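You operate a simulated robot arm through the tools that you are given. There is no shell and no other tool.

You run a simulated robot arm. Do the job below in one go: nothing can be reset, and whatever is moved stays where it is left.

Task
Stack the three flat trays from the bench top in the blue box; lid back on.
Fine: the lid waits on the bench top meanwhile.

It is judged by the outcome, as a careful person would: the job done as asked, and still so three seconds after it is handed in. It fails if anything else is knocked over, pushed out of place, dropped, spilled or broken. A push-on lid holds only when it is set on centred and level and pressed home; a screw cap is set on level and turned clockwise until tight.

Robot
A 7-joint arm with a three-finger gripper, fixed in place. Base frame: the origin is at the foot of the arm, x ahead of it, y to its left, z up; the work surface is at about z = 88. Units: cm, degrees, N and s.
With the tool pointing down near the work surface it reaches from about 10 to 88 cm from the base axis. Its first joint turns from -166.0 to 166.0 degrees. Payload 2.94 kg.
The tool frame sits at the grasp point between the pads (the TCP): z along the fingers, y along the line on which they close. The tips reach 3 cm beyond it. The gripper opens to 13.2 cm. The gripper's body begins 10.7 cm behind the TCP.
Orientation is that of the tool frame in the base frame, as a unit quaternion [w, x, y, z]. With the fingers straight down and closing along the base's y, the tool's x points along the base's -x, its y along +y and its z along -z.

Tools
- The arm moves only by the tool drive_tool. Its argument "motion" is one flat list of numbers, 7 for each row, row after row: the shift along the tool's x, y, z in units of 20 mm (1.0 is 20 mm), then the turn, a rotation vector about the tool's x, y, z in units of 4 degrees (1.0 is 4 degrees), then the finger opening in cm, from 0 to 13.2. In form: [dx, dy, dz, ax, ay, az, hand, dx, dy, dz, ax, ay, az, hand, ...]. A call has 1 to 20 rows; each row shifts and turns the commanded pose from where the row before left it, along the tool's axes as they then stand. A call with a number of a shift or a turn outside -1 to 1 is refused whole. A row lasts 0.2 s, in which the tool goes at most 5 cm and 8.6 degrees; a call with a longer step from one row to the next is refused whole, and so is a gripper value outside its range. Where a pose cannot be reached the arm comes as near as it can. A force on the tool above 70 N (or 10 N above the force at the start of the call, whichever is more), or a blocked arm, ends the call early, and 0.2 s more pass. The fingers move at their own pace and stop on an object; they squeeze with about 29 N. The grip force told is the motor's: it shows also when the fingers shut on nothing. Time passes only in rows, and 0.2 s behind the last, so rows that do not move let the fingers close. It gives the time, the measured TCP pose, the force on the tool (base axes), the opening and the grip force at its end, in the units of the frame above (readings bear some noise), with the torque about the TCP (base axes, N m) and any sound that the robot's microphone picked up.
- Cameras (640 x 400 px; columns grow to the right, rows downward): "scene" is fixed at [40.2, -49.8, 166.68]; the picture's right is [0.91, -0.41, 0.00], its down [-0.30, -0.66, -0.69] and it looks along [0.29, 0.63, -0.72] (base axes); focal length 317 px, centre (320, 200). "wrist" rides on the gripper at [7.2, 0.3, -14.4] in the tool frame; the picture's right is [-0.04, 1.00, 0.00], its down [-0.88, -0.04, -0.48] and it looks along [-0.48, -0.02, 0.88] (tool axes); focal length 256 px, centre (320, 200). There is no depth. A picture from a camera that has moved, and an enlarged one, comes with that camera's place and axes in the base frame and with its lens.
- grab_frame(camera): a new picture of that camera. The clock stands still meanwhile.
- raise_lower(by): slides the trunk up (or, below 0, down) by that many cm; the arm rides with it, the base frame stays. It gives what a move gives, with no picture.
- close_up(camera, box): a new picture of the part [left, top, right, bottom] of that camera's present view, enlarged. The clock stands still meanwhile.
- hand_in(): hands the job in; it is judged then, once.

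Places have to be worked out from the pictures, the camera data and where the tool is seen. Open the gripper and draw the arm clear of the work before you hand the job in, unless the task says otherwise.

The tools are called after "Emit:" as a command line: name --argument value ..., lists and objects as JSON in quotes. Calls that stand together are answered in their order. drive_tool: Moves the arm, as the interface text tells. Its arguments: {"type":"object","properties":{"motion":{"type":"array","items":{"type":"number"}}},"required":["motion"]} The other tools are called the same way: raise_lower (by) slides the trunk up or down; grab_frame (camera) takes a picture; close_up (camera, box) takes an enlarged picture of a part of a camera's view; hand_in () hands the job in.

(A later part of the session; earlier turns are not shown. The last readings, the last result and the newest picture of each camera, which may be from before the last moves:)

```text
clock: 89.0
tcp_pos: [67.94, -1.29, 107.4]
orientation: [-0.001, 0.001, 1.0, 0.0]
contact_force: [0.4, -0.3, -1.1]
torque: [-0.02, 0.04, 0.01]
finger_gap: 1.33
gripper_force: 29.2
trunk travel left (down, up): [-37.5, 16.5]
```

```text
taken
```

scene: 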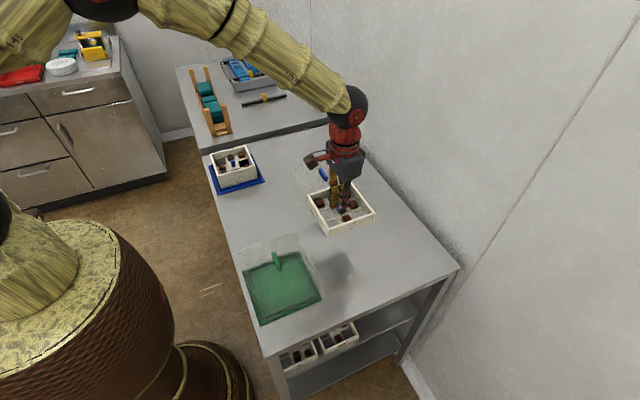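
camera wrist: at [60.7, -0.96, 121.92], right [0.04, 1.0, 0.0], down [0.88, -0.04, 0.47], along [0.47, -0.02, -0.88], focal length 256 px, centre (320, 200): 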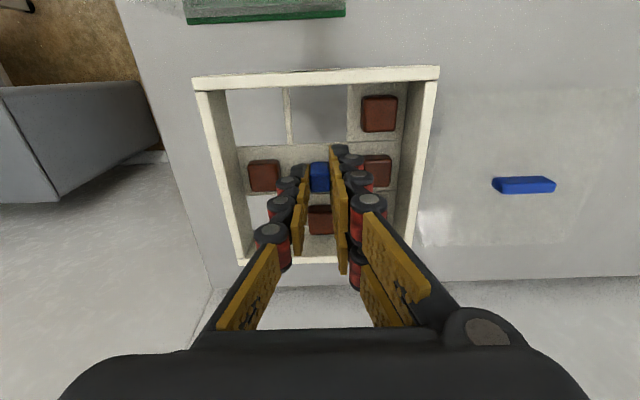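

Tray 3 is gripped, level, same in-hand position. I carry it across to the stack at (48.0, 43.6), with its bottom about 3 cm above the hood's handle height.

Emit:
drive_tool --motion '[0.2, 0.45, 0, 0, 0, 0, 0.5, 0.415, 0.934, 0, 0, 0, 0, 0.5, 0.415, 0.934, 0, 0, 0, 0, 0.5, 0.415, 0.934, 0, 0, 0, 0, 0.5, 0.415, 0.934, 0, 0, 0, 0, 0.5, 0.415, 0.934, 0, 0, 0, 0, 0.5, 0.415, 0.934, 0, 0, 0, 0, 0.5, 0.415, 0.934, 0, 0, 0, 0, 0.5, 0.415, 0.934, 0, 0, 0, 0, 0.5, 0.415, 0.934, 0, 0, 0, 0, 0.5, 0.415, 0.934, 0, 0, 0, 0, 0.5, 0.415, 0.934, 0, 0, 0, 0, 0.5, 0.415, 0.934, 0, 0, 0, 0, 0.5, 0.415, 0.934, 0, 0, 0, 0, 0.5, 0.415, 0.934, 0, 0, 0, 0, 0.5, 0.415, 0.934, 0, 0, 0, 0, 0.5, 0.415, 0.934, 0, 0, 0, 0, 0.5, 0.415, 0.934, 0, 0, 0, 0, 0.5, 0.415, 0.934, 0, 0, 0, 0, 0.5, 0.415, 0.934, 0, 0, 0, 0, 0.5]'

Emit:
drive_tool --motion '[0.4, 0.92, 0, 0, 0, 0, 0.5, 0.4, 0.92, 0, 0, 0, 0, 0.5, 0.4, 0.92, 0, 0, 0, 0, 0.5, 0.4, 0.92, 0, 0, 0, 0, 0.5, 0.2, 0.4, 0, 0, 0, 0, 0.5, 0.075, 0.144, 0, 0, 0, 0, 0.5, 0, 0, 0, 0, 0, 0, 0.5, 0, 0, 0, 0, 0, 0, 0.5]'

Emit:
grab_frame --camera "wrist"

```text
clock: 93.2
tcp_pos: [51.86, 35.06, 107.25]
orientation: [0.0, 0.0, 1.0, 0.001]
contact_force: [0.7, -0.3, -1.5]
torque: [0.0, -0.02, -0.01]
finger_gap: 1.32
gripper_force: 29.5
trunk travel left (down, up): [-37.5, 16.5]
```

```text
clock: 95.0
tcp_pos: [48.18, 43.51, 107.27]
orientation: [0.0, 0.0, 1.0, 0.0]
contact_force: [0.5, -0.5, -0.6]
torque: [0.02, -0.01, -0.02]
finger_gap: 1.34
gripper_force: 29.5
trunk travel left (down, up): [-37.5, 16.5]
```

```text
taken
camera wrist: at [40.79, 43.81, 121.73], right [0.04, 1.0, 0.0], down [0.88, -0.04, 0.48], along [0.47, -0.02, -0.88], focal length 256 px, centre (320, 200)
```

wrist: 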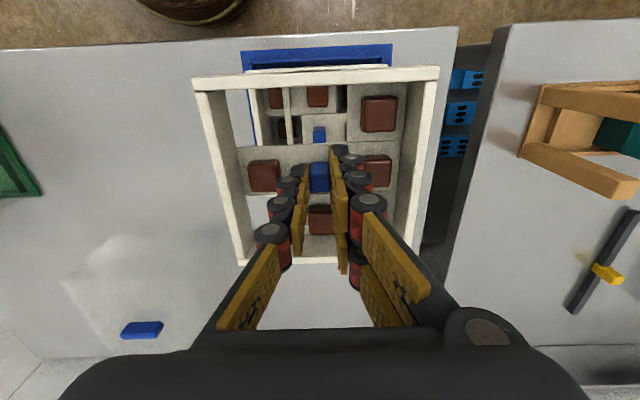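

Above the stack. I lower to about z 100, a little above expected contact at ≈99.0, and check alignment.

Emit:
drive_tool --motion '[0, 0, 0.6, 0, 0, 0, 0.5, 0, 0, 0.8, 0, 0, 0, 0.5, 0, 0, 0.8, 0, 0, 0, 0.5, 0, 0, 0.7, 0, 0, 0, 0.5, 0, 0, 0.4, 0, 0, 0, 0.5, 0, 0, 0.25, 0, 0, 0, 0.5, 0, 0, 0, 0, 0, 0, 0.5]'

Emit:
close_up --camera "wrist" --box '[170, 20, 470, 280]'

Emit:
close_up --camera "scene" --box '[213, 160, 261, 190]'

```text
clock: 96.6
tcp_pos: [48.11, 43.63, 100.28]
orientation: [0.0, -0.001, 1.0, 0.0]
contact_force: [0.7, 0.0, -0.8]
torque: [0.01, 0.01, -0.02]
finger_gap: 1.34
gripper_force: 29.2
trunk travel left (down, up): [-37.5, 16.5]
```

```text
1.54 times, centred on (320, 150) of wrist
camera zoom: at [40.83, 43.78, 114.69], right [0.04, 1.0, 0.0], down [0.88, -0.04, 0.48], along [0.48, -0.02, -0.88], focal length 394 px, centre (320, 277)
```

zoom: 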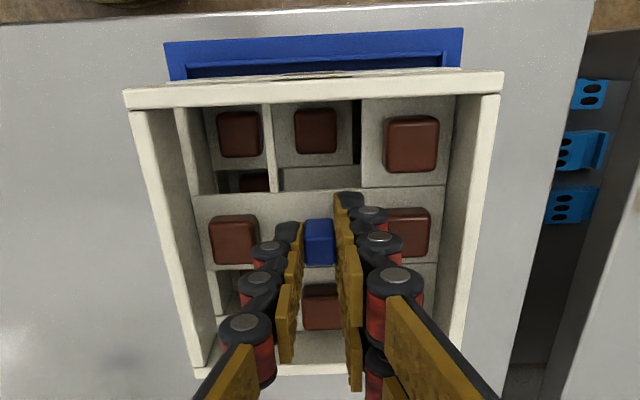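

```text
13.33 times, centred on (237, 175) of scene
camera zoom: at [40.2, -49.8, 166.68], right [0.91, -0.41, 0.0], down [-0.3, -0.66, -0.69], along [0.29, 0.63, -0.72], focal length 4224 px, centre (1427, 533)
```

zoom: 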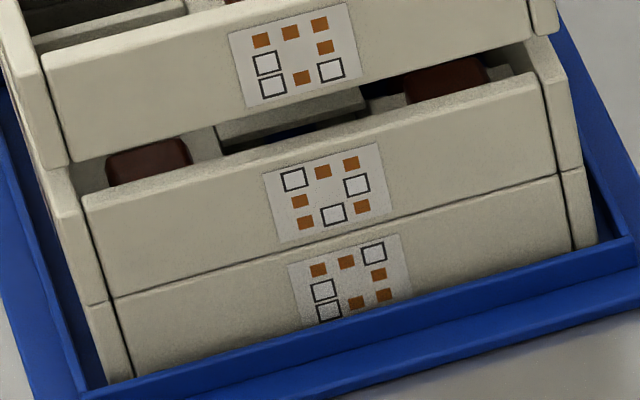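

Seams line up to within about half a millimetre with a 1.2 cm gap, as computed. I lower 0.9 cm, then creep to contact.

Emit:
drive_tool --motion '[0, 0, 0.2, 0, 0, 0, 0.5, 0, 0, 0.15, 0, 0, 0, 0.5, 0, 0, 0.1, 0, 0, 0, 0.5, 0, 0, 0, 0, 0, 0, 0.5]'

Emit:
drive_tool --motion '[0, 0, 0.05, 0, 0, 0, 0.5, 0, 0, 0, 0, 0, 0, 0.5]'

Emit:
drive_tool --motion '[0, 0, 0.05, 0, 0, 0, 0.5, 0, 0, 0, 0, 0, 0, 0.5]'

```text
clock: 97.6
tcp_pos: [48.1, 43.49, 99.46]
orientation: [0.001, 0.0, 1.0, 0.0]
contact_force: [-0.8, 0.2, -1.1]
torque: [-0.01, 0.03, -0.01]
finger_gap: 1.33
gripper_force: 28.9
trunk travel left (down, up): [-37.5, 16.5]
```

```text
clock: 98.2
tcp_pos: [47.88, 43.55, 99.33]
orientation: [0.0, 0.0, 1.0, -0.001]
contact_force: [0.3, 0.1, -0.3]
torque: [0.04, 0.0, 0.04]
finger_gap: 1.35
gripper_force: 29.2
trunk travel left (down, up): [-37.5, 16.5]
```

```text
clock: 98.8
tcp_pos: [47.99, 43.57, 99.17]
orientation: [0.0, 0.0, 1.0, 0.0]
contact_force: [0.3, -0.4, -1.0]
torque: [-0.01, 0.0, 0.02]
finger_gap: 1.37
gripper_force: 29.0
trunk travel left (down, up): [-37.5, 16.5]
```

Emit:
drive_tool --motion '[0, 0, 0.05, 0, 0, 0, 0.5, 0, 0, 0, 0, 0, 0, 0.5]'

Emit:
drive_tool --motion '[0, 0, 0.04, 0, 0, 0, 0.5, 0, 0, 0, 0, 0, 0, 0.5]'

Emit:
close_up --camera "scene" --box '[213, 160, 261, 190]'

```text
clock: 99.4
tcp_pos: [48.04, 43.56, 99.07]
orientation: [0.0, 0.0, 1.0, 0.0]
contact_force: [-0.6, -0.5, -0.8]
torque: [0.0, -0.01, -0.03]
finger_gap: 1.36
gripper_force: 29.0
trunk travel left (down, up): [-37.5, 16.5]
```

```text
clock: 100.0
tcp_pos: [48.07, 43.56, 99.03]
orientation: [0.0, -0.001, 1.0, -0.001]
contact_force: [-0.4, 0.2, -0.7]
torque: [-0.01, -0.01, -0.02]
finger_gap: 1.36
gripper_force: 29.3
trunk travel left (down, up): [-37.5, 16.5]
```

```text
13.33 times, centred on (237, 175) of scene
camera zoom: at [40.2, -49.8, 166.68], right [0.91, -0.41, 0.0], down [-0.3, -0.66, -0.69], along [0.29, 0.63, -0.72], focal length 4224 px, centre (1427, 533)
```

zoom: 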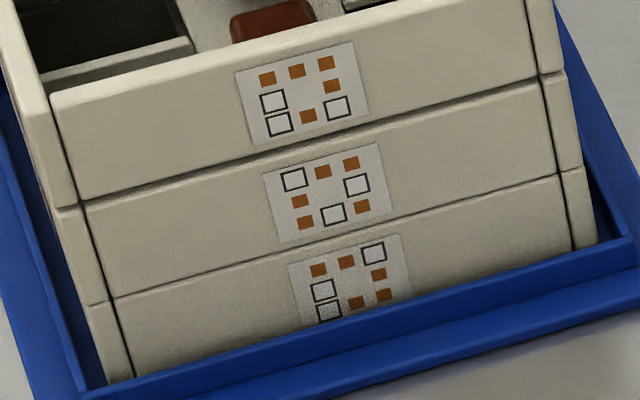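

Almost touching and aligned. I continue with half-millimetre steps to full contact.

Emit:
drive_tool --motion '[0, 0, 0.04, 0, 0, 0, 0.5, 0, 0, 0, 0, 0, 0, 0.5]'

Emit:
drive_tool --motion '[0, 0, 0.03, 0, 0, 0, 0.5, 0, 0, 0, 0, 0, 0, 0.5]'

```text
clock: 100.6
tcp_pos: [48.01, 43.58, 98.9]
orientation: [0.0, 0.0, 1.0, 0.0]
contact_force: [0.3, 0.0, -1.5]
torque: [0.01, 0.03, -0.03]
finger_gap: 1.31
gripper_force: 29.4
trunk travel left (down, up): [-37.5, 16.5]
```

```text
clock: 101.2
tcp_pos: [48.03, 43.5, 98.87]
orientation: [0.0, 0.0, 1.0, 0.0]
contact_force: [-0.3, 0.2, 1.7]
torque: [0.09, 0.13, 0.01]
finger_gap: 1.34
gripper_force: 29.0
trunk travel left (down, up): [-37.5, 16.5]
```

Contact reached at z ≈ 98.9. I release the post and rise straight up.

Emit:
drive_tool --motion '[0, 0, 0, 0, 0, 0, 1.6, 0, 0, 0, 0, 0, 0, 2.5, 0, 0, 0, 0, 0, 0, 2.5, 0, 0, -0.3, 0, 0, 0, 2.5, 0, 0, -0.6, 0, 0, 0, 2.5, 0, 0, -0.8, 0, 0, 0, 2.5, 0, 0, -1, 0, 0, 0, 2.5, 0, 0, -1, 0, 0, 0, 2.5, 0, 0, -1, 0, 0, 0, 2.5, 0, 0, -1, 0, 0, 0, 2.5]'

Emit:
close_up --camera "scene" --box '[200, 130, 280, 200]'

Emit:
close_up --camera "wrist" --box '[220, 30, 420, 210]'

Emit:
grab_frame --camera "scene"

```text
clock: 103.4
tcp_pos: [48.12, 43.54, 110.33]
orientation: [0.0, 0.0, 1.0, 0.0]
contact_force: [-0.5, -0.3, 0.2]
torque: [-0.02, -0.01, 0.04]
finger_gap: 2.46
gripper_force: 0.0
trunk travel left (down, up): [-37.5, 16.5]
```

```text
5.71 times, centred on (240, 165) of scene
camera zoom: at [40.2, -49.8, 166.68], right [0.91, -0.41, 0.0], down [-0.3, -0.66, -0.69], along [0.29, 0.63, -0.72], focal length 1810 px, centre (777, 400)
```

zoom: 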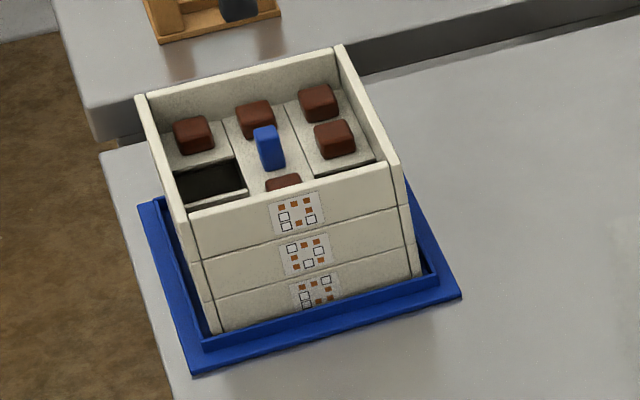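

```text
2.22 times, centred on (320, 120) of wrist
camera zoom: at [40.86, 43.77, 124.63], right [0.04, 1.0, 0.0], down [0.88, -0.04, 0.48], along [0.47, -0.02, -0.88], focal length 569 px, centre (320, 378)
```

zoom: 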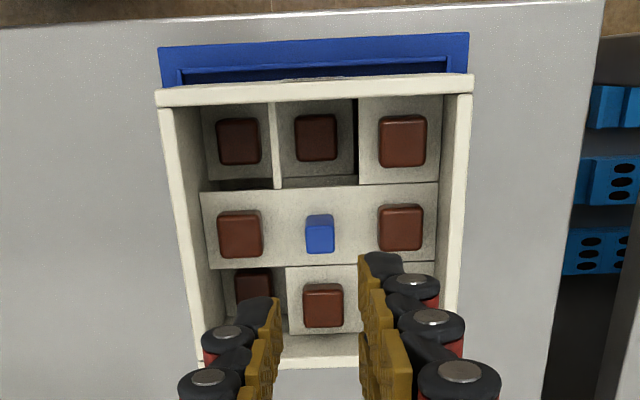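

```text
taken
```

scene: 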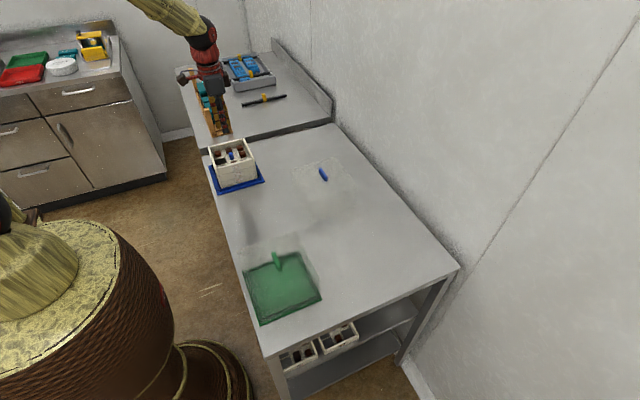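

The three trays are stacked flush on the blue base. Now I return to the hood's handle near (72, 18.3) with the gripper open to 8 cm.

Emit:
drive_tool --motion '[0, 0, -0.7, 0, 0, 0, 2.5, -0.4, -0.4, -0.3, 0, 0, 0, 4, -0.9, -0.95, 0, 0, 0, 0, 5, -0.9, -0.95, 0, 0, 0, 0, 6, -0.9, -0.95, 0, 0, 0, 0, 7, -0.9, -0.95, 0, 0, 0, 0, 8, -0.9, -0.95, 0, 0, 0, 0, 8, -0.9, -0.95, 0, 0, 0, 0, 8, -0.9, -0.95, 0, 0, 0, 0, 8, -0.9, -0.95, 0, 0, 0, 0, 8, -0.9, -0.95, 0, 0, 0, 0, 8, -0.9, -0.95, 0, 0, 0, 0, 8, -0.9, -0.95, 0, 0, 0, 0, 8, -0.9, -0.95, 0, 0, 0, 0, 8, -0.6, -0.8, 0, 0, 0, 0, 8, 0, 0, 1, 0, 0, 0, 8, 0, 0, 0.8, 0, 0, 0, 8, 0, 0, 0, 0, 0, 0, 8]'

Emit:
grab_frame --camera "wrist"

Emit:
close_up --camera "wrist" --box '[200, 80, 440, 230]'

```text
clock: 107.2
tcp_pos: [71.77, 18.47, 108.77]
orientation: [0.001, 0.0, 1.0, 0.0]
contact_force: [0.2, 0.5, -0.3]
torque: [0.01, 0.03, -0.02]
finger_gap: 8.03
gripper_force: 0.1
trunk travel left (down, up): [-37.5, 16.5]
```

```text
taken
camera wrist: at [64.42, 18.61, 123.13], right [0.04, 1.0, 0.0], down [0.88, -0.04, 0.48], along [0.48, -0.02, -0.88], focal length 256 px, centre (320, 200)
```

wrist: 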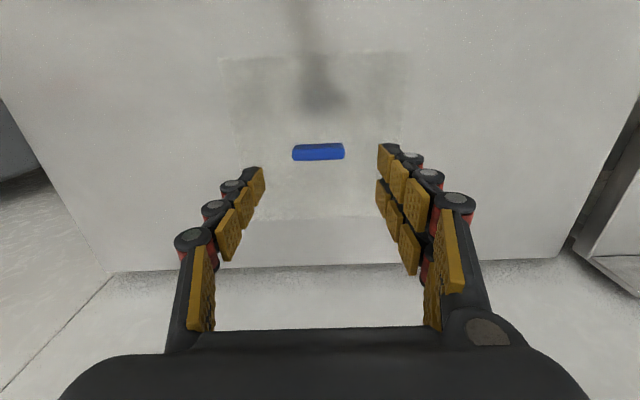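

```text
2.67 times, centred on (320, 155) of wrist
camera zoom: at [64.42, 18.61, 123.13], right [0.04, 1.0, 0.0], down [0.88, -0.04, 0.48], along [0.48, -0.02, -0.88], focal length 683 px, centre (320, 320)
```

zoom: 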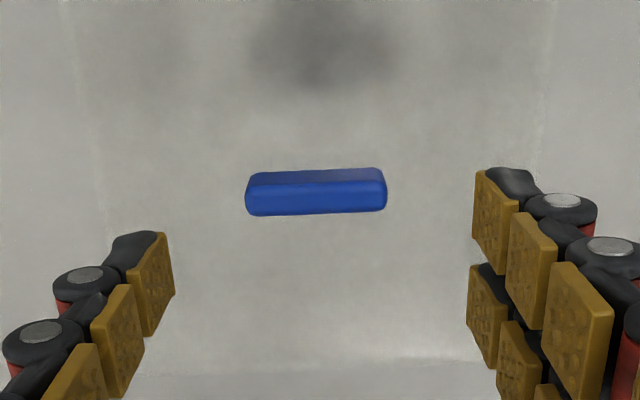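

The handle lies about 0.35 cm farther in x than the tool axis. I correct and descend to z ≈ 102.2, then compare with the earlier in-hand view.

Emit:
drive_tool --motion '[-0.15, -0.04, 0, 0, 0, 0, 8, 0, 0, 0.8, 0, 0, 0, 8, 0, 0, 0.8, 0, 0, 0, 8, 0, 0, 0.8, 0, 0, 0, 8, 0, 0, 0.5, 0, 0, 0, 8, 0, 0, 0.3, 0, 0, 0, 8, 0, 0, 0, 0, 0, 0, 8]'

Emit:
grab_frame --camera "wrist"

Emit:
close_up --camera "wrist" --box '[260, 140, 380, 215]'

```text
clock: 108.8
tcp_pos: [71.94, 18.22, 102.23]
orientation: [0.0, 0.0, 1.0, 0.0]
contact_force: [0.1, 0.0, -0.1]
torque: [-0.01, 0.04, 0.03]
finger_gap: 8.01
gripper_force: 0.0
trunk travel left (down, up): [-37.5, 16.5]
```

```text
taken
camera wrist: at [64.61, 18.49, 116.71], right [0.04, 1.0, 0.0], down [0.88, -0.04, 0.48], along [0.47, -0.02, -0.88], focal length 256 px, centre (320, 200)
```

wrist: 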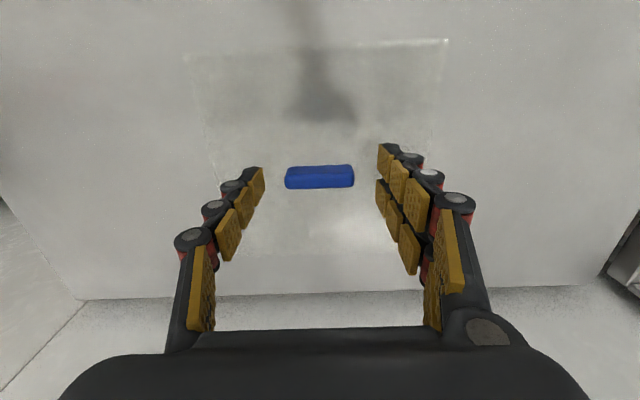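

```text
5.33 times, centred on (320, 178) of wrist
camera zoom: at [64.61, 18.49, 116.71], right [0.04, 1.0, 0.0], down [0.88, -0.04, 0.48], along [0.47, -0.02, -0.88], focal length 1365 px, centre (320, 320)
```

zoom: 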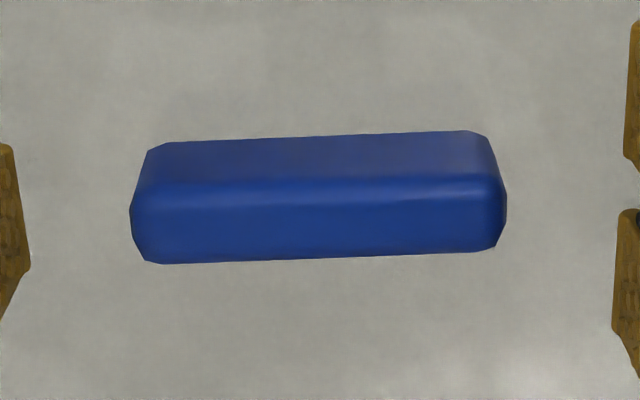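

I shift +0.15 cm in x to match the original in-hand view, lower to z ≈ 101.5, and close on the bar.

Emit:
drive_tool --motion '[-0.075, 0, 0, 0, 0, 0, 8, 0, 0, 0.2, 0, 0, 0, 8, 0, 0, 0.17, 0, 0, 0, 8, 0, 0, 0, 0, 0, 0, 8, 0, 0, 0, 0, 0, 0, 6, 0, 0, 0, 0, 0, 0, 4, 0, 0, 0, 0, 0, 0, 3, 0, 0, 0, 0, 0, 0, 3, 0, 0, 0, 0, 0, 0, 3]'

Emit:
grab_frame --camera "wrist"

Emit:
close_up --camera "wrist" --box '[260, 140, 380, 215]'

```text
clock: 110.8
tcp_pos: [72.06, 18.25, 101.47]
orientation: [-0.001, 0.0, 1.0, 0.001]
contact_force: [0.6, -0.6, -0.3]
torque: [-0.03, 0.04, -0.01]
finger_gap: 4.9
gripper_force: 29.1
trunk travel left (down, up): [-37.5, 16.5]
```

```text
taken
camera wrist: at [64.78, 18.51, 115.96], right [0.04, 1.0, 0.0], down [0.88, -0.04, 0.48], along [0.47, -0.02, -0.88], focal length 256 px, centre (320, 200)
```

wrist: 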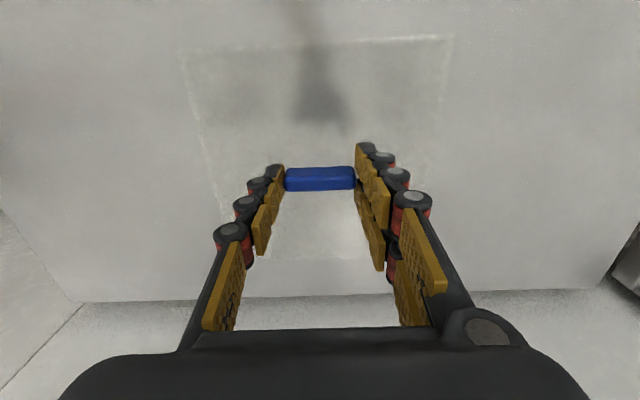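

```text
5.33 times, centred on (320, 178) of wrist
camera zoom: at [64.78, 18.51, 115.96], right [0.04, 1.0, 0.0], down [0.88, -0.04, 0.48], along [0.47, -0.02, -0.88], focal length 1365 px, centre (320, 320)
```

zoom: 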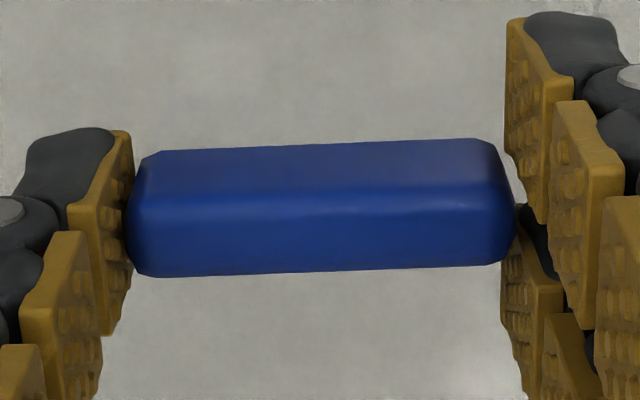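

Gripped at 4.9 cm, 29 N. I lift the hood to z ≈ 118 so that its lower edge (≈104.5) clears the stack top (≈98.2).

Emit:
drive_tool --motion '[0, 0, -0.1, 0, 0, 0, 3, 0, 0, -0.3, 0, 0, 0, 3, 0, 0, -0.6, 0, 0, 0, 3, 0, 0, -0.9, 0, 0, 0, 3, 0, 0, -0.9, 0, 0, 0, 3, 0, 0, -0.9, 0, 0, 0, 3, 0, 0, -0.9, 0, 0, 0, 3, 0, 0, -0.9, 0, 0, 0, 3, 0, 0, -0.9, 0, 0, 0, 3, 0, 0, -0.9, 0, 0, 0, 3, 0, 0, -0.7, 0, 0, 0, 3, 0, 0, -0.3, 0, 0, 0, 3, 0, 0, 0, 0, 0, 0, 3]'

Emit:
grab_frame --camera "scene"

Emit:
close_up --camera "wrist" --box '[160, 0, 480, 240]'

```text
clock: 113.6
tcp_pos: [72.13, 18.33, 118.19]
orientation: [0.001, 0.0, 1.0, 0.0]
contact_force: [0.6, -0.3, -1.9]
torque: [-0.03, -0.01, -0.01]
finger_gap: 4.89
gripper_force: 28.9
trunk travel left (down, up): [-37.5, 16.5]
```

```text
taken
```

scene: 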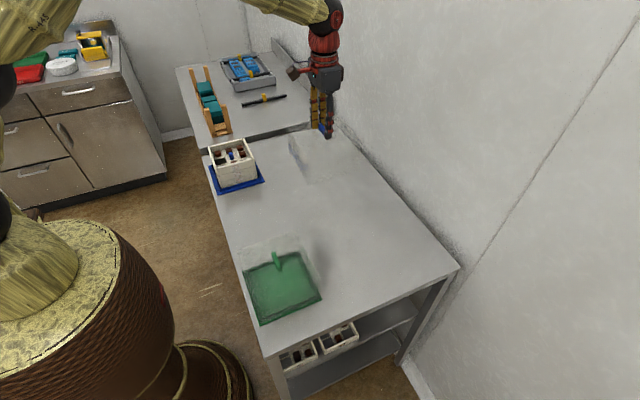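

```text
1.67 times, centred on (320, 120) of wrist
camera zoom: at [64.78, 18.52, 132.56], right [0.04, 1.0, 0.0], down [0.88, -0.04, 0.48], along [0.47, -0.02, -0.88], focal length 427 px, centre (320, 333)
```

zoom: 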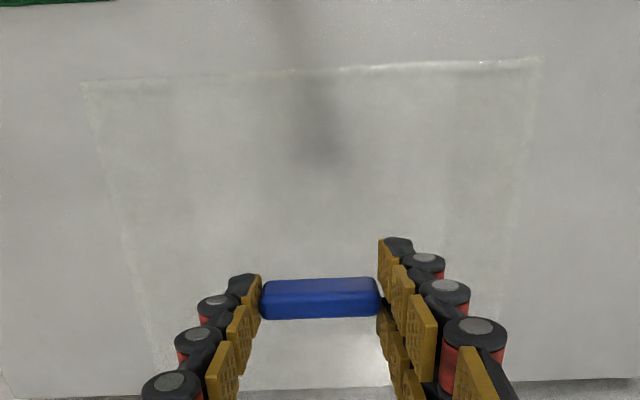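

Hood is held level, ~1.9 N. I carry it over the stack to (47.9, 43.46), the position it had when originally seated.

Emit:
drive_tool --motion '[0.4, 0.4, 0, 0, 0, 0, 3, 0.9, 0.95, 0, 0, 0, 0, 3, 0.9, 0.95, 0, 0, 0, 0, 3, 0.9, 0.95, 0, 0, 0, 0, 3, 0.9, 0.95, 0, 0, 0, 0, 3, 0.9, 0.95, 0, 0, 0, 0, 3, 0.9, 0.95, 0, 0, 0, 0, 3, 0.9, 0.95, 0, 0, 0, 0, 3, 0.9, 0.95, 0, 0, 0, 0, 3, 0.9, 0.95, 0, 0, 0, 0, 3, 0.9, 0.95, 0, 0, 0, 0, 3, 0.9, 0.95, 0, 0, 0, 0, 3, 0.9, 0.95, 0, 0, 0, 0, 3, 0.6, 0.55, 0, 0, 0, 0, 3, 0.295, 0.245, 0, 0, 0, 0, 3, 0, 0, 0, 0, 0, 0, 3, 0, 0, 0, 0, 0, 0, 3]'

Emit:
grab_frame --camera "wrist"

Emit:
close_up --camera "wrist" --box '[160, 0, 480, 240]'

Emit:
close_up --camera "scene" --box '[180, 60, 300, 200]'

```text
clock: 117.2
tcp_pos: [47.94, 43.41, 118.19]
orientation: [0.0, -0.001, 1.0, -0.001]
contact_force: [0.1, 0.6, -1.4]
torque: [0.02, 0.0, -0.03]
finger_gap: 4.94
gripper_force: 28.7
trunk travel left (down, up): [-37.5, 16.5]
```

```text
taken
camera wrist: at [40.63, 43.67, 132.55], right [0.04, 1.0, 0.0], down [0.88, -0.04, 0.48], along [0.47, -0.02, -0.88], focal length 256 px, centre (320, 200)
```

wrist: 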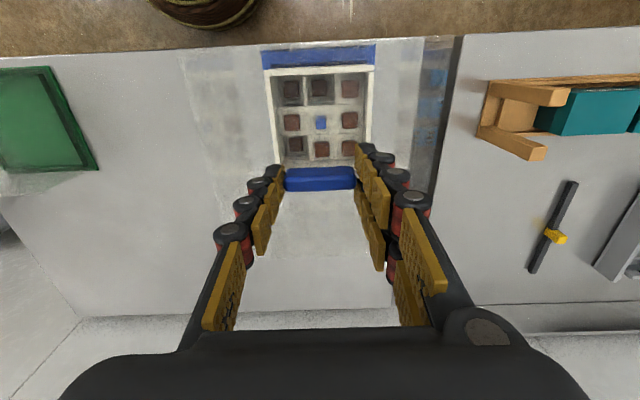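

```text
1.67 times, centred on (320, 120) of wrist
camera zoom: at [40.63, 43.67, 132.55], right [0.04, 1.0, 0.0], down [0.88, -0.04, 0.48], along [0.47, -0.02, -0.88], focal length 427 px, centre (320, 333)
```

zoom: 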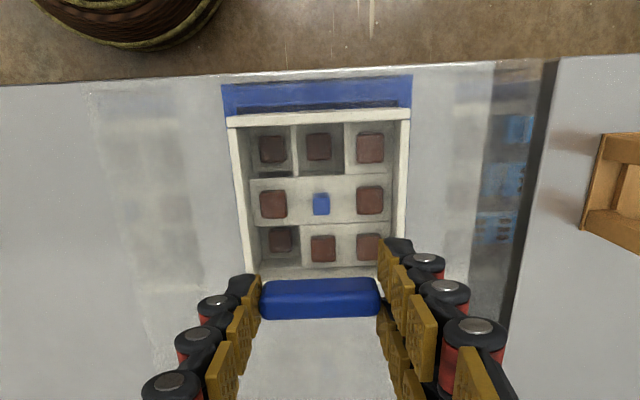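

```text
2.86 times, centred on (240, 130) of scene
camera zoom: at [40.2, -49.8, 166.68], right [0.91, -0.41, 0.0], down [-0.3, -0.66, -0.69], along [0.29, 0.63, -0.72], focal length 905 px, centre (549, 400)
```

zoom: 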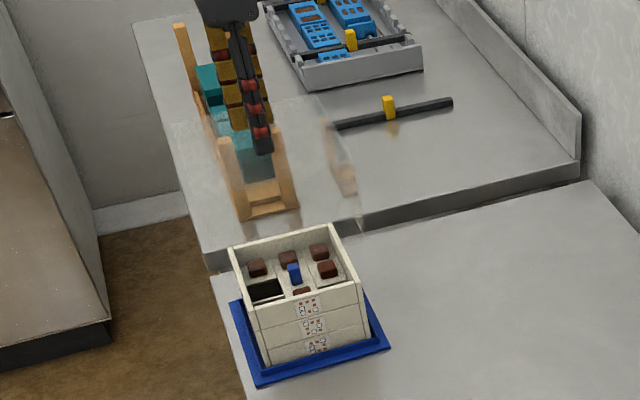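

Hood is over the stack at (47.94, 43.41), matching the original seated position within noise. I descend to z ≈ 112.6, just above the stack top, and check clearances.

Emit:
drive_tool --motion '[0, 0, 0.5, 0, 0, 0, 3, 0, 0, 0.8, 0, 0, 0, 3, 0, 0, 0.8, 0, 0, 0, 3, 0, 0, 0.5, 0, 0, 0, 3, 0, 0, 0.2, 0, 0, 0, 3, 0, 0, 0, 0, 0, 0, 3]'

Emit:
close_up --camera "wrist" --box '[160, 0, 480, 240]'

Emit:
close_up --camera "scene" --box '[190, 90, 290, 200]'

```text
clock: 118.6
tcp_pos: [47.92, 43.64, 112.59]
orientation: [0.0, 0.0, 1.0, 0.0]
contact_force: [0.2, 0.2, -1.1]
torque: [0.01, 0.03, 0.02]
finger_gap: 4.93
gripper_force: 29.0
trunk travel left (down, up): [-37.5, 16.5]
```

```text
1.67 times, centred on (320, 120) of wrist
camera zoom: at [40.58, 43.77, 126.93], right [0.04, 1.0, 0.0], down [0.88, -0.04, 0.48], along [0.47, -0.02, -0.88], focal length 427 px, centre (320, 333)
```

zoom: 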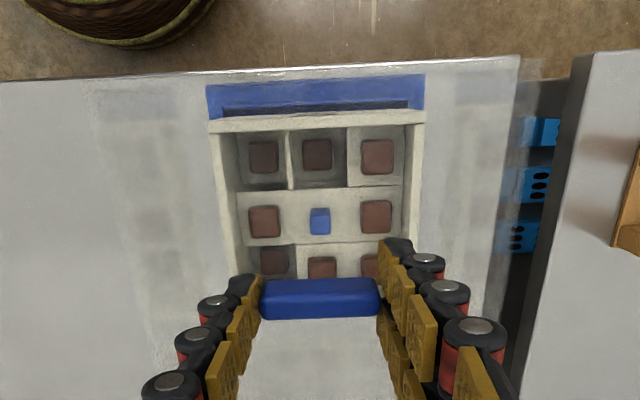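

```text
3.64 times, centred on (240, 145) of scene
camera zoom: at [40.2, -49.8, 166.68], right [0.91, -0.41, 0.0], down [-0.3, -0.66, -0.69], along [0.29, 0.63, -0.72], focal length 1152 px, centre (611, 400)
```

zoom: 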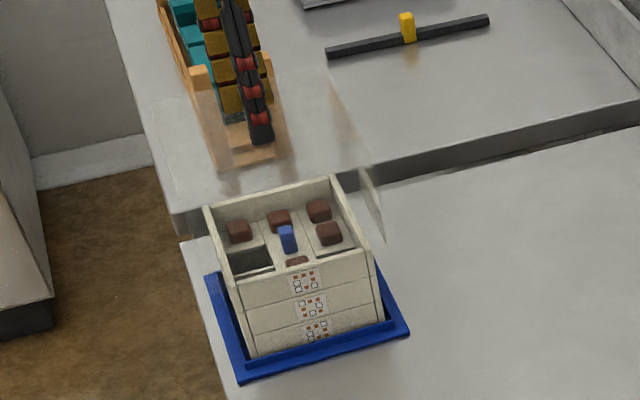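

Wide clearance around the stack on all sides. I lower steadily to z ≈ 104, about 2 cm above the seat.

Emit:
drive_tool --motion '[0, 0, 0.3, 0, 0, 0, 3, 0, 0, 0.4, 0, 0, 0, 3, 0, 0, 0.4, 0, 0, 0, 3, 0, 0, 0.4, 0, 0, 0, 3, 0, 0, 0.4, 0, 0, 0, 3, 0, 0, 0.4, 0, 0, 0, 3, 0, 0, 0.4, 0, 0, 0, 3, 0, 0, 0.4, 0, 0, 0, 3, 0, 0, 0.4, 0, 0, 0, 3, 0, 0, 0.4, 0, 0, 0, 3, 0, 0, 0.3, 0, 0, 0, 3, 0, 0, 0, 0, 0, 0, 3]'

Emit:
close_up --camera "scene" --box '[190, 110, 290, 200]'

Emit:
close_up --camera "wrist" --box '[160, 0, 480, 240]'

```text
clock: 121.2
tcp_pos: [48.05, 43.48, 104.15]
orientation: [0.0, 0.0, 1.0, 0.0]
contact_force: [0.2, -0.1, -2.2]
torque: [0.0, 0.01, 0.02]
finger_gap: 4.95
gripper_force: 29.3
trunk travel left (down, up): [-37.5, 16.5]
```

```text
4.44 times, centred on (240, 155) of scene
camera zoom: at [40.2, -49.8, 166.68], right [0.91, -0.41, 0.0], down [-0.3, -0.66, -0.69], along [0.29, 0.63, -0.72], focal length 1408 px, centre (676, 400)
```

zoom: 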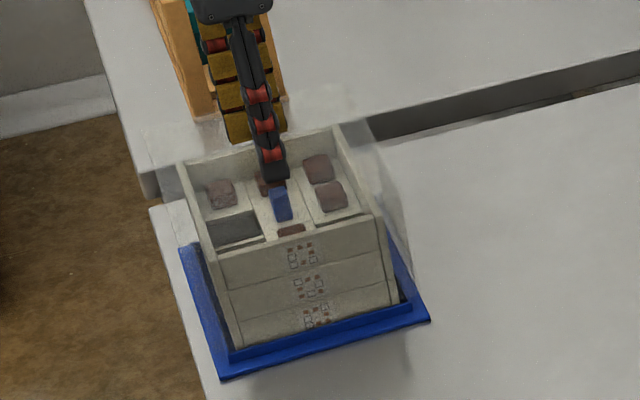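

```text
1.67 times, centred on (320, 120) of wrist
camera zoom: at [40.67, 43.76, 118.57], right [0.04, 1.0, 0.0], down [0.88, -0.04, 0.48], along [0.47, -0.02, -0.88], focal length 427 px, centre (320, 333)
```

zoom: 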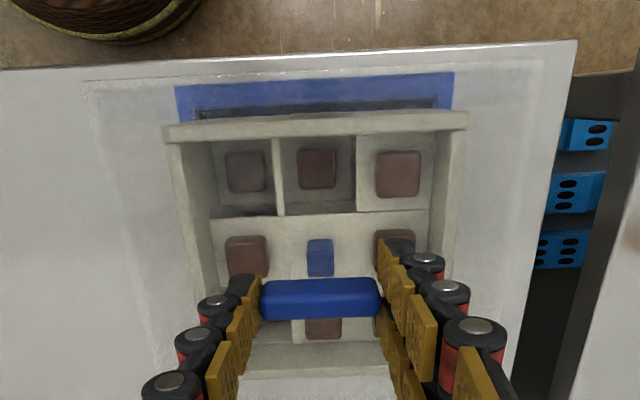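

Centred at (47.97, 43.5). I lower toward the seat at z ≈ 102.1 in small steps.

Emit:
drive_tool --motion '[0.02, 0, 0.15, 0, 0, 0, 3, 0, 0, 0.15, 0, 0, 0, 3, 0, 0, 0.15, 0, 0, 0, 3, 0, 0, 0.15, 0, 0, 0, 3, 0, 0, 0.15, 0, 0, 0, 3, 0, 0, 0.1, 0, 0, 0, 3, 0, 0, 0, 0, 0, 0, 3]'

Emit:
drive_tool --motion '[0, 0, 0.05, 0, 0, 0, 3, 0, 0, 0, 0, 0, 0, 3]'

Emit:
drive_tool --motion '[0, 0, 0.05, 0, 0, 0, 3, 0, 0, 0, 0, 0, 0, 3]'

```text
clock: 122.8
tcp_pos: [47.85, 43.62, 102.46]
orientation: [0.0, 0.001, 1.0, 0.0]
contact_force: [0.0, 0.1, -1.8]
torque: [0.02, 0.0, 0.02]
finger_gap: 4.91
gripper_force: 29.6
trunk travel left (down, up): [-37.5, 16.5]
```

```text
clock: 123.4
tcp_pos: [47.8, 43.44, 102.46]
orientation: [0.0, 0.0, 1.0, 0.001]
contact_force: [0.8, -1.2, -1.5]
torque: [-0.01, 0.02, 0.02]
finger_gap: 4.93
gripper_force: 29.2
trunk travel left (down, up): [-37.5, 16.5]
```

```text
clock: 124.0
tcp_pos: [47.71, 43.47, 102.28]
orientation: [-0.001, 0.0, 1.0, 0.001]
contact_force: [-0.2, 0.5, -0.8]
torque: [0.0, 0.0, 0.02]
finger_gap: 4.94
gripper_force: 29.6
trunk travel left (down, up): [-37.5, 16.5]
```

No contact yet at 102.3. I continue with 1 mm steps.

Emit:
drive_tool --motion '[0, 0, 0.05, 0, 0, 0, 3, 0, 0, 0, 0, 0, 0, 3]'

Emit:
drive_tool --motion '[0, 0, 0.05, 0, 0, 0, 3, 0, 0, 0, 0, 0, 0, 3]'

Emit:
drive_tool --motion '[0, 0, 0.05, 0, 0, 0, 3, 0, 0, 0, 0, 0, 0, 3]'

```text
clock: 124.6
tcp_pos: [47.84, 43.41, 102.21]
orientation: [0.001, 0.0, 1.0, 0.0]
contact_force: [-0.6, 0.7, -0.9]
torque: [0.0, 0.01, 0.0]
finger_gap: 4.93
gripper_force: 29.4
trunk travel left (down, up): [-37.5, 16.5]
```

```text
clock: 125.2
tcp_pos: [47.93, 43.62, 102.01]
orientation: [0.0, 0.0, 1.0, 0.001]
contact_force: [-0.7, 0.1, -1.9]
torque: [-0.02, -0.01, -0.01]
finger_gap: 4.93
gripper_force: 29.1
trunk travel left (down, up): [-37.5, 16.5]
```

```text
clock: 125.8
tcp_pos: [47.94, 43.45, 102.0]
orientation: [0.0, 0.0, 1.0, 0.0]
contact_force: [0.6, -0.1, 5.5]
torque: [-0.31, 0.54, -0.01]
finger_gap: 4.92
gripper_force: 29.1
trunk travel left (down, up): [-37.5, 16.5]
```

Contact at z ≈ 102.0, matching the original seat height. I press a further 2 mm while holding it level to seat it, and read the force.

Emit:
drive_tool --motion '[0, 0, 0.05, 0, 0, 0, 3, 0, 0, 0.05, 0, 0, 0, 3, 0, 0, 0, 0, 0, 0, 3]'

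Emit:
close_up --camera "scene" --box '[190, 110, 290, 200]'

Emit:
close_up --camera "wrist" --box '[160, 0, 480, 240]'

```text
clock: 126.6
tcp_pos: [47.96, 43.49, 102.0]
orientation: [0.001, 0.0, 1.0, 0.001]
contact_force: [-2.4, -1.1, 23.2]
torque: [-0.06, 0.03, 0.0]
finger_gap: 4.95
gripper_force: 28.7
trunk travel left (down, up): [-37.5, 16.5]
```

```text
4.44 times, centred on (240, 155) of scene
camera zoom: at [40.2, -49.8, 166.68], right [0.91, -0.41, 0.0], down [-0.3, -0.66, -0.69], along [0.29, 0.63, -0.72], focal length 1408 px, centre (676, 400)
```

zoom: 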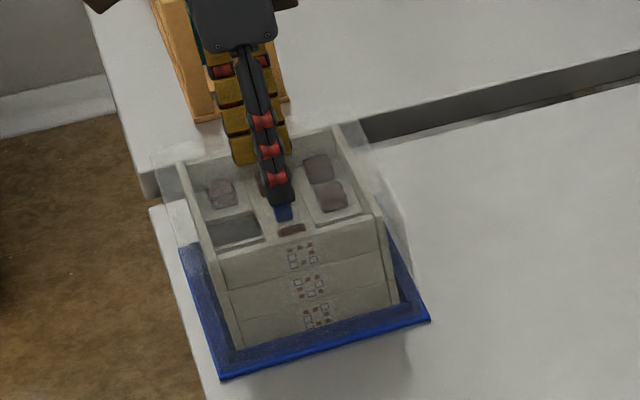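

```text
1.67 times, centred on (320, 120) of wrist
camera zoom: at [40.56, 43.71, 116.38], right [0.04, 1.0, 0.0], down [0.88, -0.04, 0.48], along [0.48, -0.02, -0.88], focal length 427 px, centre (320, 333)
```

zoom: 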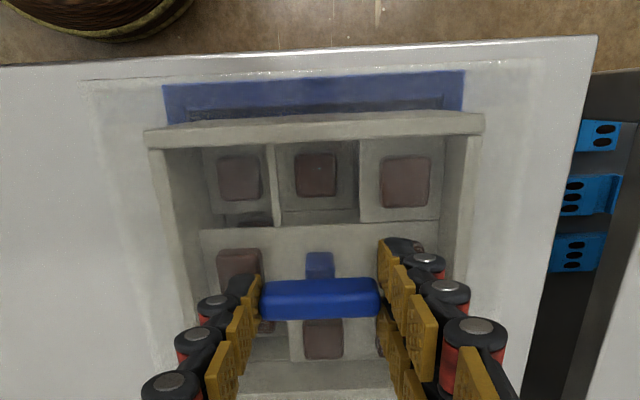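

It stays at z 102.0 under 23 N with almost no torque, so it sits level on the flange. I ease off, open, rise, then press on top of the bar with closed fingers to make sure it's home.

Emit:
drive_tool --motion '[0, 0, -0.1, 0, 0, 0, 3, 0, 0, 0, 0, 0, 0, 5.5, 0, 0, 0, 0, 0, 0, 7, 0, 0, 0, 0, 0, 0, 8, 0, 0, 0, 0, 0, 0, 8, 0, 0, -0.3, 0, 0, 0, 8, 0, 0, -0.7, 0, 0, 0, 8, 0, 0, -1, 0, 0, 0, 8, 0, 0, -0.5, 0, 0, 0, 8, 0, 0, 0, 0, 0, 0, 5, 0, 0, 0, 0, 0, 0, 2, 0, 0, 0, 0, 0, 0, 0, 0, 0, 0, 0, 0, 0, 0, 0, 0, 0, 0, 0, 0, 0]'

Emit:
grab_frame --camera "wrist"

Emit:
close_up --camera "scene" --box '[190, 110, 290, 200]'

```text
clock: 129.6
tcp_pos: [47.93, 43.66, 106.86]
orientation: [0.0, 0.001, 1.0, 0.0]
contact_force: [0.4, 0.2, 0.9]
torque: [0.0, -0.02, 0.04]
finger_gap: 0.02
gripper_force: 1.1
trunk travel left (down, up): [-37.5, 16.5]
```

```text
taken
camera wrist: at [40.65, 43.76, 121.3], right [0.04, 1.0, 0.0], down [0.88, -0.04, 0.48], along [0.48, -0.02, -0.88], focal length 256 px, centre (320, 200)
```

wrist: 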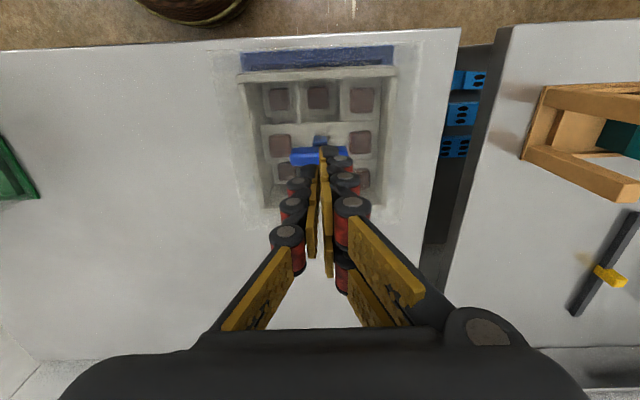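

```text
4.44 times, centred on (240, 155) of scene
camera zoom: at [40.2, -49.8, 166.68], right [0.91, -0.41, 0.0], down [-0.3, -0.66, -0.69], along [0.29, 0.63, -0.72], focal length 1408 px, centre (676, 400)
```

zoom: 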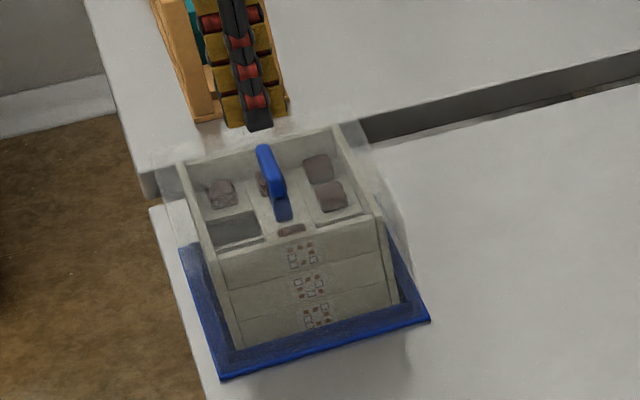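

Fingers are closed above the bar's middle. I descend to just above it, then press down in 1 mm steps watching force.

Emit:
drive_tool --motion '[0, -0.04, 0.4, 0, 0, 0, 0, 0, 0, 0.4, 0, 0, 0, 0, 0, 0, 0.3, 0, 0, 0, 0, 0, 0, 0.1, 0, 0, 0, 0, 0, 0, 0, 0, 0, 0, 0]'

Emit:
drive_tool --motion '[0, 0, 0.05, 0, 0, 0, 0, 0, 0, 0.05, 0, 0, 0, 0, 0, 0, 0.05, 0, 0, 0, 0, 0, 0, 0, 0, 0, 0, 0]'

```text
clock: 130.8
tcp_pos: [47.94, 43.38, 104.52]
orientation: [0.0, 0.0, 1.0, 0.0]
contact_force: [0.3, 1.3, -0.2]
torque: [-0.01, 0.0, 0.05]
finger_gap: 0.0
gripper_force: 28.2
trunk travel left (down, up): [-37.5, 16.5]
```

```text
clock: 131.8
tcp_pos: [47.77, 43.46, 104.29]
orientation: [0.0, 0.0, 1.0, 0.0]
contact_force: [-0.6, 0.5, 0.1]
torque: [0.0, 0.01, 0.0]
finger_gap: 0.01
gripper_force: 28.6
trunk travel left (down, up): [-37.5, 16.5]
```

Emit:
drive_tool --motion '[0, 0, 0.05, 0, 0, 0, 0, 0, 0, 0.05, 0, 0, 0, 0, 0, 0, 0, 0, 0, 0, 0]'

Emit:
drive_tool --motion '[0, 0, 0.05, 0, 0, 0, 0, 0, 0, 0.05, 0, 0, 0, 0, 0, 0, 0, 0, 0, 0, 0]'

```text
clock: 132.6
tcp_pos: [47.78, 43.47, 103.87]
orientation: [0.0, 0.001, 1.0, 0.0]
contact_force: [0.1, 0.7, 0.0]
torque: [0.0, 0.02, -0.03]
finger_gap: 0.0
gripper_force: 29.2
trunk travel left (down, up): [-37.5, 16.5]
```

```text
clock: 133.4
tcp_pos: [47.89, 43.5, 103.88]
orientation: [0.0, 0.0, 1.0, 0.0]
contact_force: [0.6, 0.8, 0.2]
torque: [0.01, -0.01, -0.01]
finger_gap: 0.0
gripper_force: 28.9
trunk travel left (down, up): [-37.5, 16.5]
```

Not touching yet; I check the alignment of fingertips to bar before continuing down.

Emit:
close_up --camera "wrist" --box '[240, 110, 400, 230]'

Emit:
close_up --camera "scene" --box '[210, 120, 270, 180]'

Emit:
drive_tool --motion '[0, 0, 0.05, 0, 0, 0, 0, 0, 0, 0, 0, 0, 0, 0]'

```text
3.33 times, centred on (320, 170) of wrist
camera zoom: at [40.59, 43.7, 118.21], right [0.04, 1.0, 0.0], down [0.88, -0.04, 0.48], along [0.48, -0.02, -0.88], focal length 853 px, centre (320, 300)
```

zoom: 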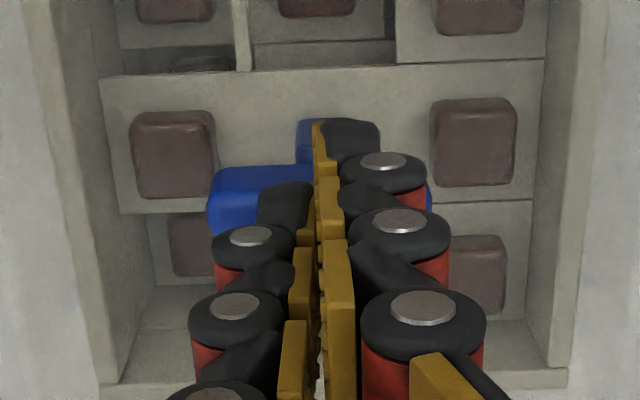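

```text
6.67 times, centred on (240, 150) of scene
camera zoom: at [40.2, -49.8, 166.68], right [0.91, -0.41, 0.0], down [-0.3, -0.66, -0.69], along [0.29, 0.63, -0.72], focal length 2112 px, centre (853, 533)
```

zoom: 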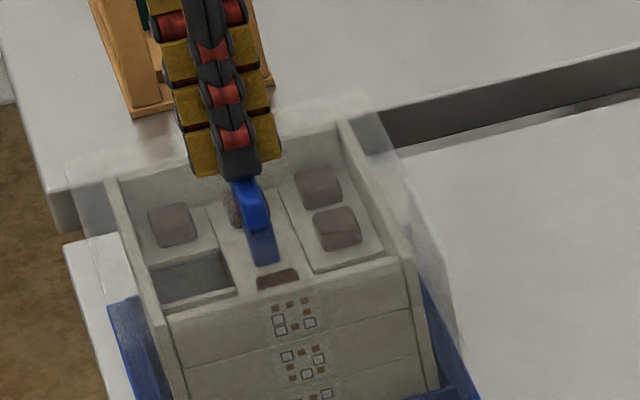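

```text
clock: 134.0
tcp_pos: [47.82, 43.42, 103.72]
orientation: [0.0, 0.0, 1.0, -0.001]
contact_force: [0.4, -0.1, -0.1]
torque: [-0.04, 0.05, 0.0]
finger_gap: 0.0
gripper_force: 28.9
trunk travel left (down, up): [-37.5, 16.5]
```

Fingertips are right over the bar's middle. I continue downward in 1 mm steps.

Emit:
drive_tool --motion '[0, 0, 0.05, 0, 0, 0, 0, 0, 0, 0, 0, 0, 0, 0]'

Emit:
drive_tool --motion '[0, 0, 0.05, 0, 0, 0, 0, 0, 0, 0, 0, 0, 0, 0]'

Emit:
drive_tool --motion '[0, 0, 0.05, 0, 0, 0, 0, 0, 0, 0, 0, 0, 0, 0]'

```text
clock: 134.6
tcp_pos: [47.79, 43.41, 103.68]
orientation: [-0.001, -0.001, 1.0, 0.0]
contact_force: [0.3, -0.2, 0.0]
torque: [0.04, 0.03, -0.01]
finger_gap: 0.0
gripper_force: 28.0
trunk travel left (down, up): [-37.5, 16.5]
```

```text
clock: 135.2
tcp_pos: [47.78, 43.48, 103.54]
orientation: [0.0, 0.001, 1.0, 0.0]
contact_force: [0.0, -0.4, 0.7]
torque: [-0.03, 0.02, 0.0]
finger_gap: 0.59
gripper_force: 28.7
trunk travel left (down, up): [-37.5, 16.5]
```

```text
clock: 135.8
tcp_pos: [47.82, 43.53, 103.65]
orientation: [0.001, 0.0, 1.0, 0.001]
contact_force: [-1.8, -1.1, 11.8]
torque: [0.01, 0.1, -0.01]
finger_gap: 0.6
gripper_force: 28.3
trunk travel left (down, up): [-37.5, 16.5]
```

Contact with the bar top (12 N). I press on to about 35 N, in 1 mm steps.

Emit:
drive_tool --motion '[0, 0, 0.05, 0, 0, 0, 0, 0, 0, 0.05, 0, 0, 0, 0, 0, 0, 0, 0, 0, 0, 0]'

Emit:
drive_tool --motion '[0, 0, 0.05, 0, 0, 0, 0, 0, 0, 0, 0, 0, 0, 0, 0, 0, 0, 0, 0, 0, 0]'

```text
clock: 136.6
tcp_pos: [47.78, 43.48, 103.59]
orientation: [0.002, 0.0, 1.0, 0.002]
contact_force: [-5.7, -1.0, 33.3]
torque: [-0.01, 0.12, -0.01]
finger_gap: 0.6
gripper_force: 28.8
trunk travel left (down, up): [-37.5, 16.5]
```

```text
clock: 137.4
tcp_pos: [47.86, 43.41, 103.5]
orientation: [0.002, 0.0, 1.0, 0.003]
contact_force: [-1.5, 2.5, 47.7]
torque: [0.14, 0.08, 0.07]
finger_gap: 0.57
gripper_force: 28.6
trunk travel left (down, up): [-37.5, 16.5]
```

Pressed with ~48 N at z 103.5 without any further movement: the lid is home. I lift off straight up and look.

Emit:
drive_tool --motion '[0, 0, -0.1, 0, 0, 0, 0, 0, 0, -0.2, 0, 0, 0, 0, 0, 0, -0.5, 0, 0, 0, 1, 0, 0, -1, 0, 0, 0, 2, 0, 0, -1, 0, 0, 0, 4, 0, 0, -1, 0, 0, 0, 6, 0, 0, -1, 0, 0, 0, 8, 0, 0, 0, 0, 0, 0, 8]'

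Emit:
close_up --camera "scene" --box '[190, 110, 290, 200]'

Emit:
grab_frame --camera "wrist"

```text
clock: 139.2
tcp_pos: [47.89, 43.45, 112.97]
orientation: [0.001, 0.0, 1.0, 0.001]
contact_force: [-0.2, -0.3, 0.2]
torque: [0.0, 0.03, -0.02]
finger_gap: 8.02
gripper_force: 0.0
trunk travel left (down, up): [-37.5, 16.5]
```

```text
4.44 times, centred on (240, 155) of scene
camera zoom: at [40.2, -49.8, 166.68], right [0.91, -0.41, 0.0], down [-0.3, -0.66, -0.69], along [0.29, 0.63, -0.72], focal length 1408 px, centre (676, 400)
```

zoom: 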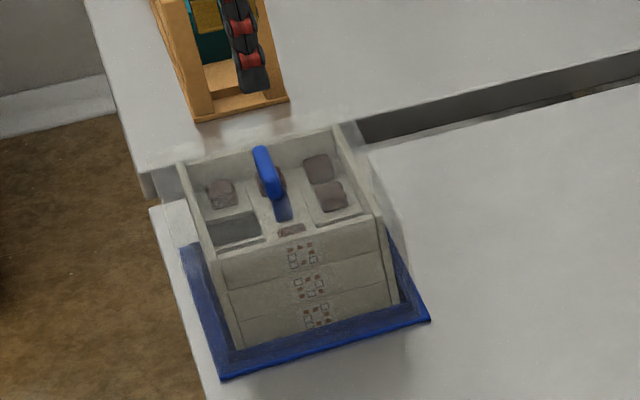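

```text
taken
camera wrist: at [40.64, 43.61, 127.26], right [0.04, 1.0, 0.0], down [0.88, -0.04, 0.48], along [0.47, -0.02, -0.88], focal length 256 px, centre (320, 200)
```

wrist: 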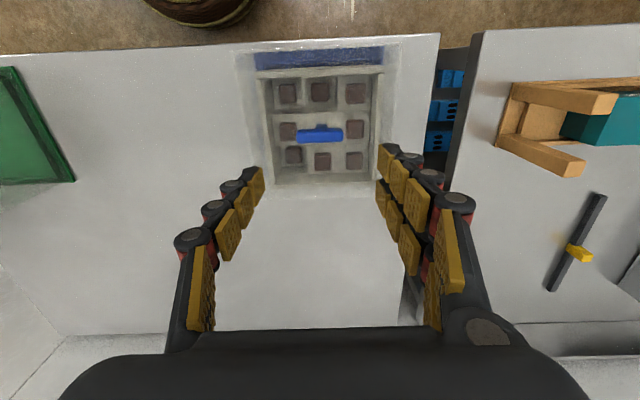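

I compare with the original seated view using the same enlargement as at the start.

Emit:
close_up --camera "scene" --box '[200, 135, 280, 205]'

Emit:
close_up --camera "wrist" --box '[220, 30, 420, 210]'

```text
5.71 times, centred on (240, 170) of scene
camera zoom: at [40.2, -49.8, 166.68], right [0.91, -0.41, 0.0], down [-0.3, -0.66, -0.69], along [0.29, 0.63, -0.72], focal length 1810 px, centre (777, 371)
```

zoom: 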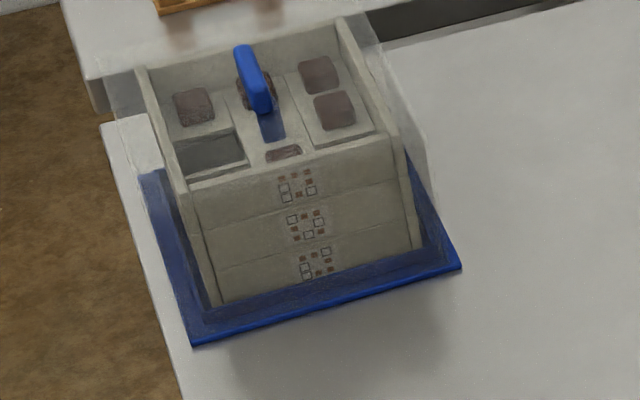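

```text
2.22 times, centred on (320, 120) of wrist
camera zoom: at [40.64, 43.61, 127.26], right [0.04, 1.0, 0.0], down [0.88, -0.04, 0.48], along [0.47, -0.02, -0.88], focal length 569 px, centre (320, 378)
```

zoom: 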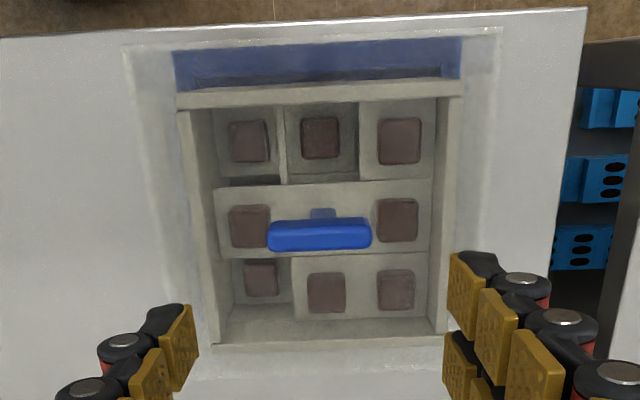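

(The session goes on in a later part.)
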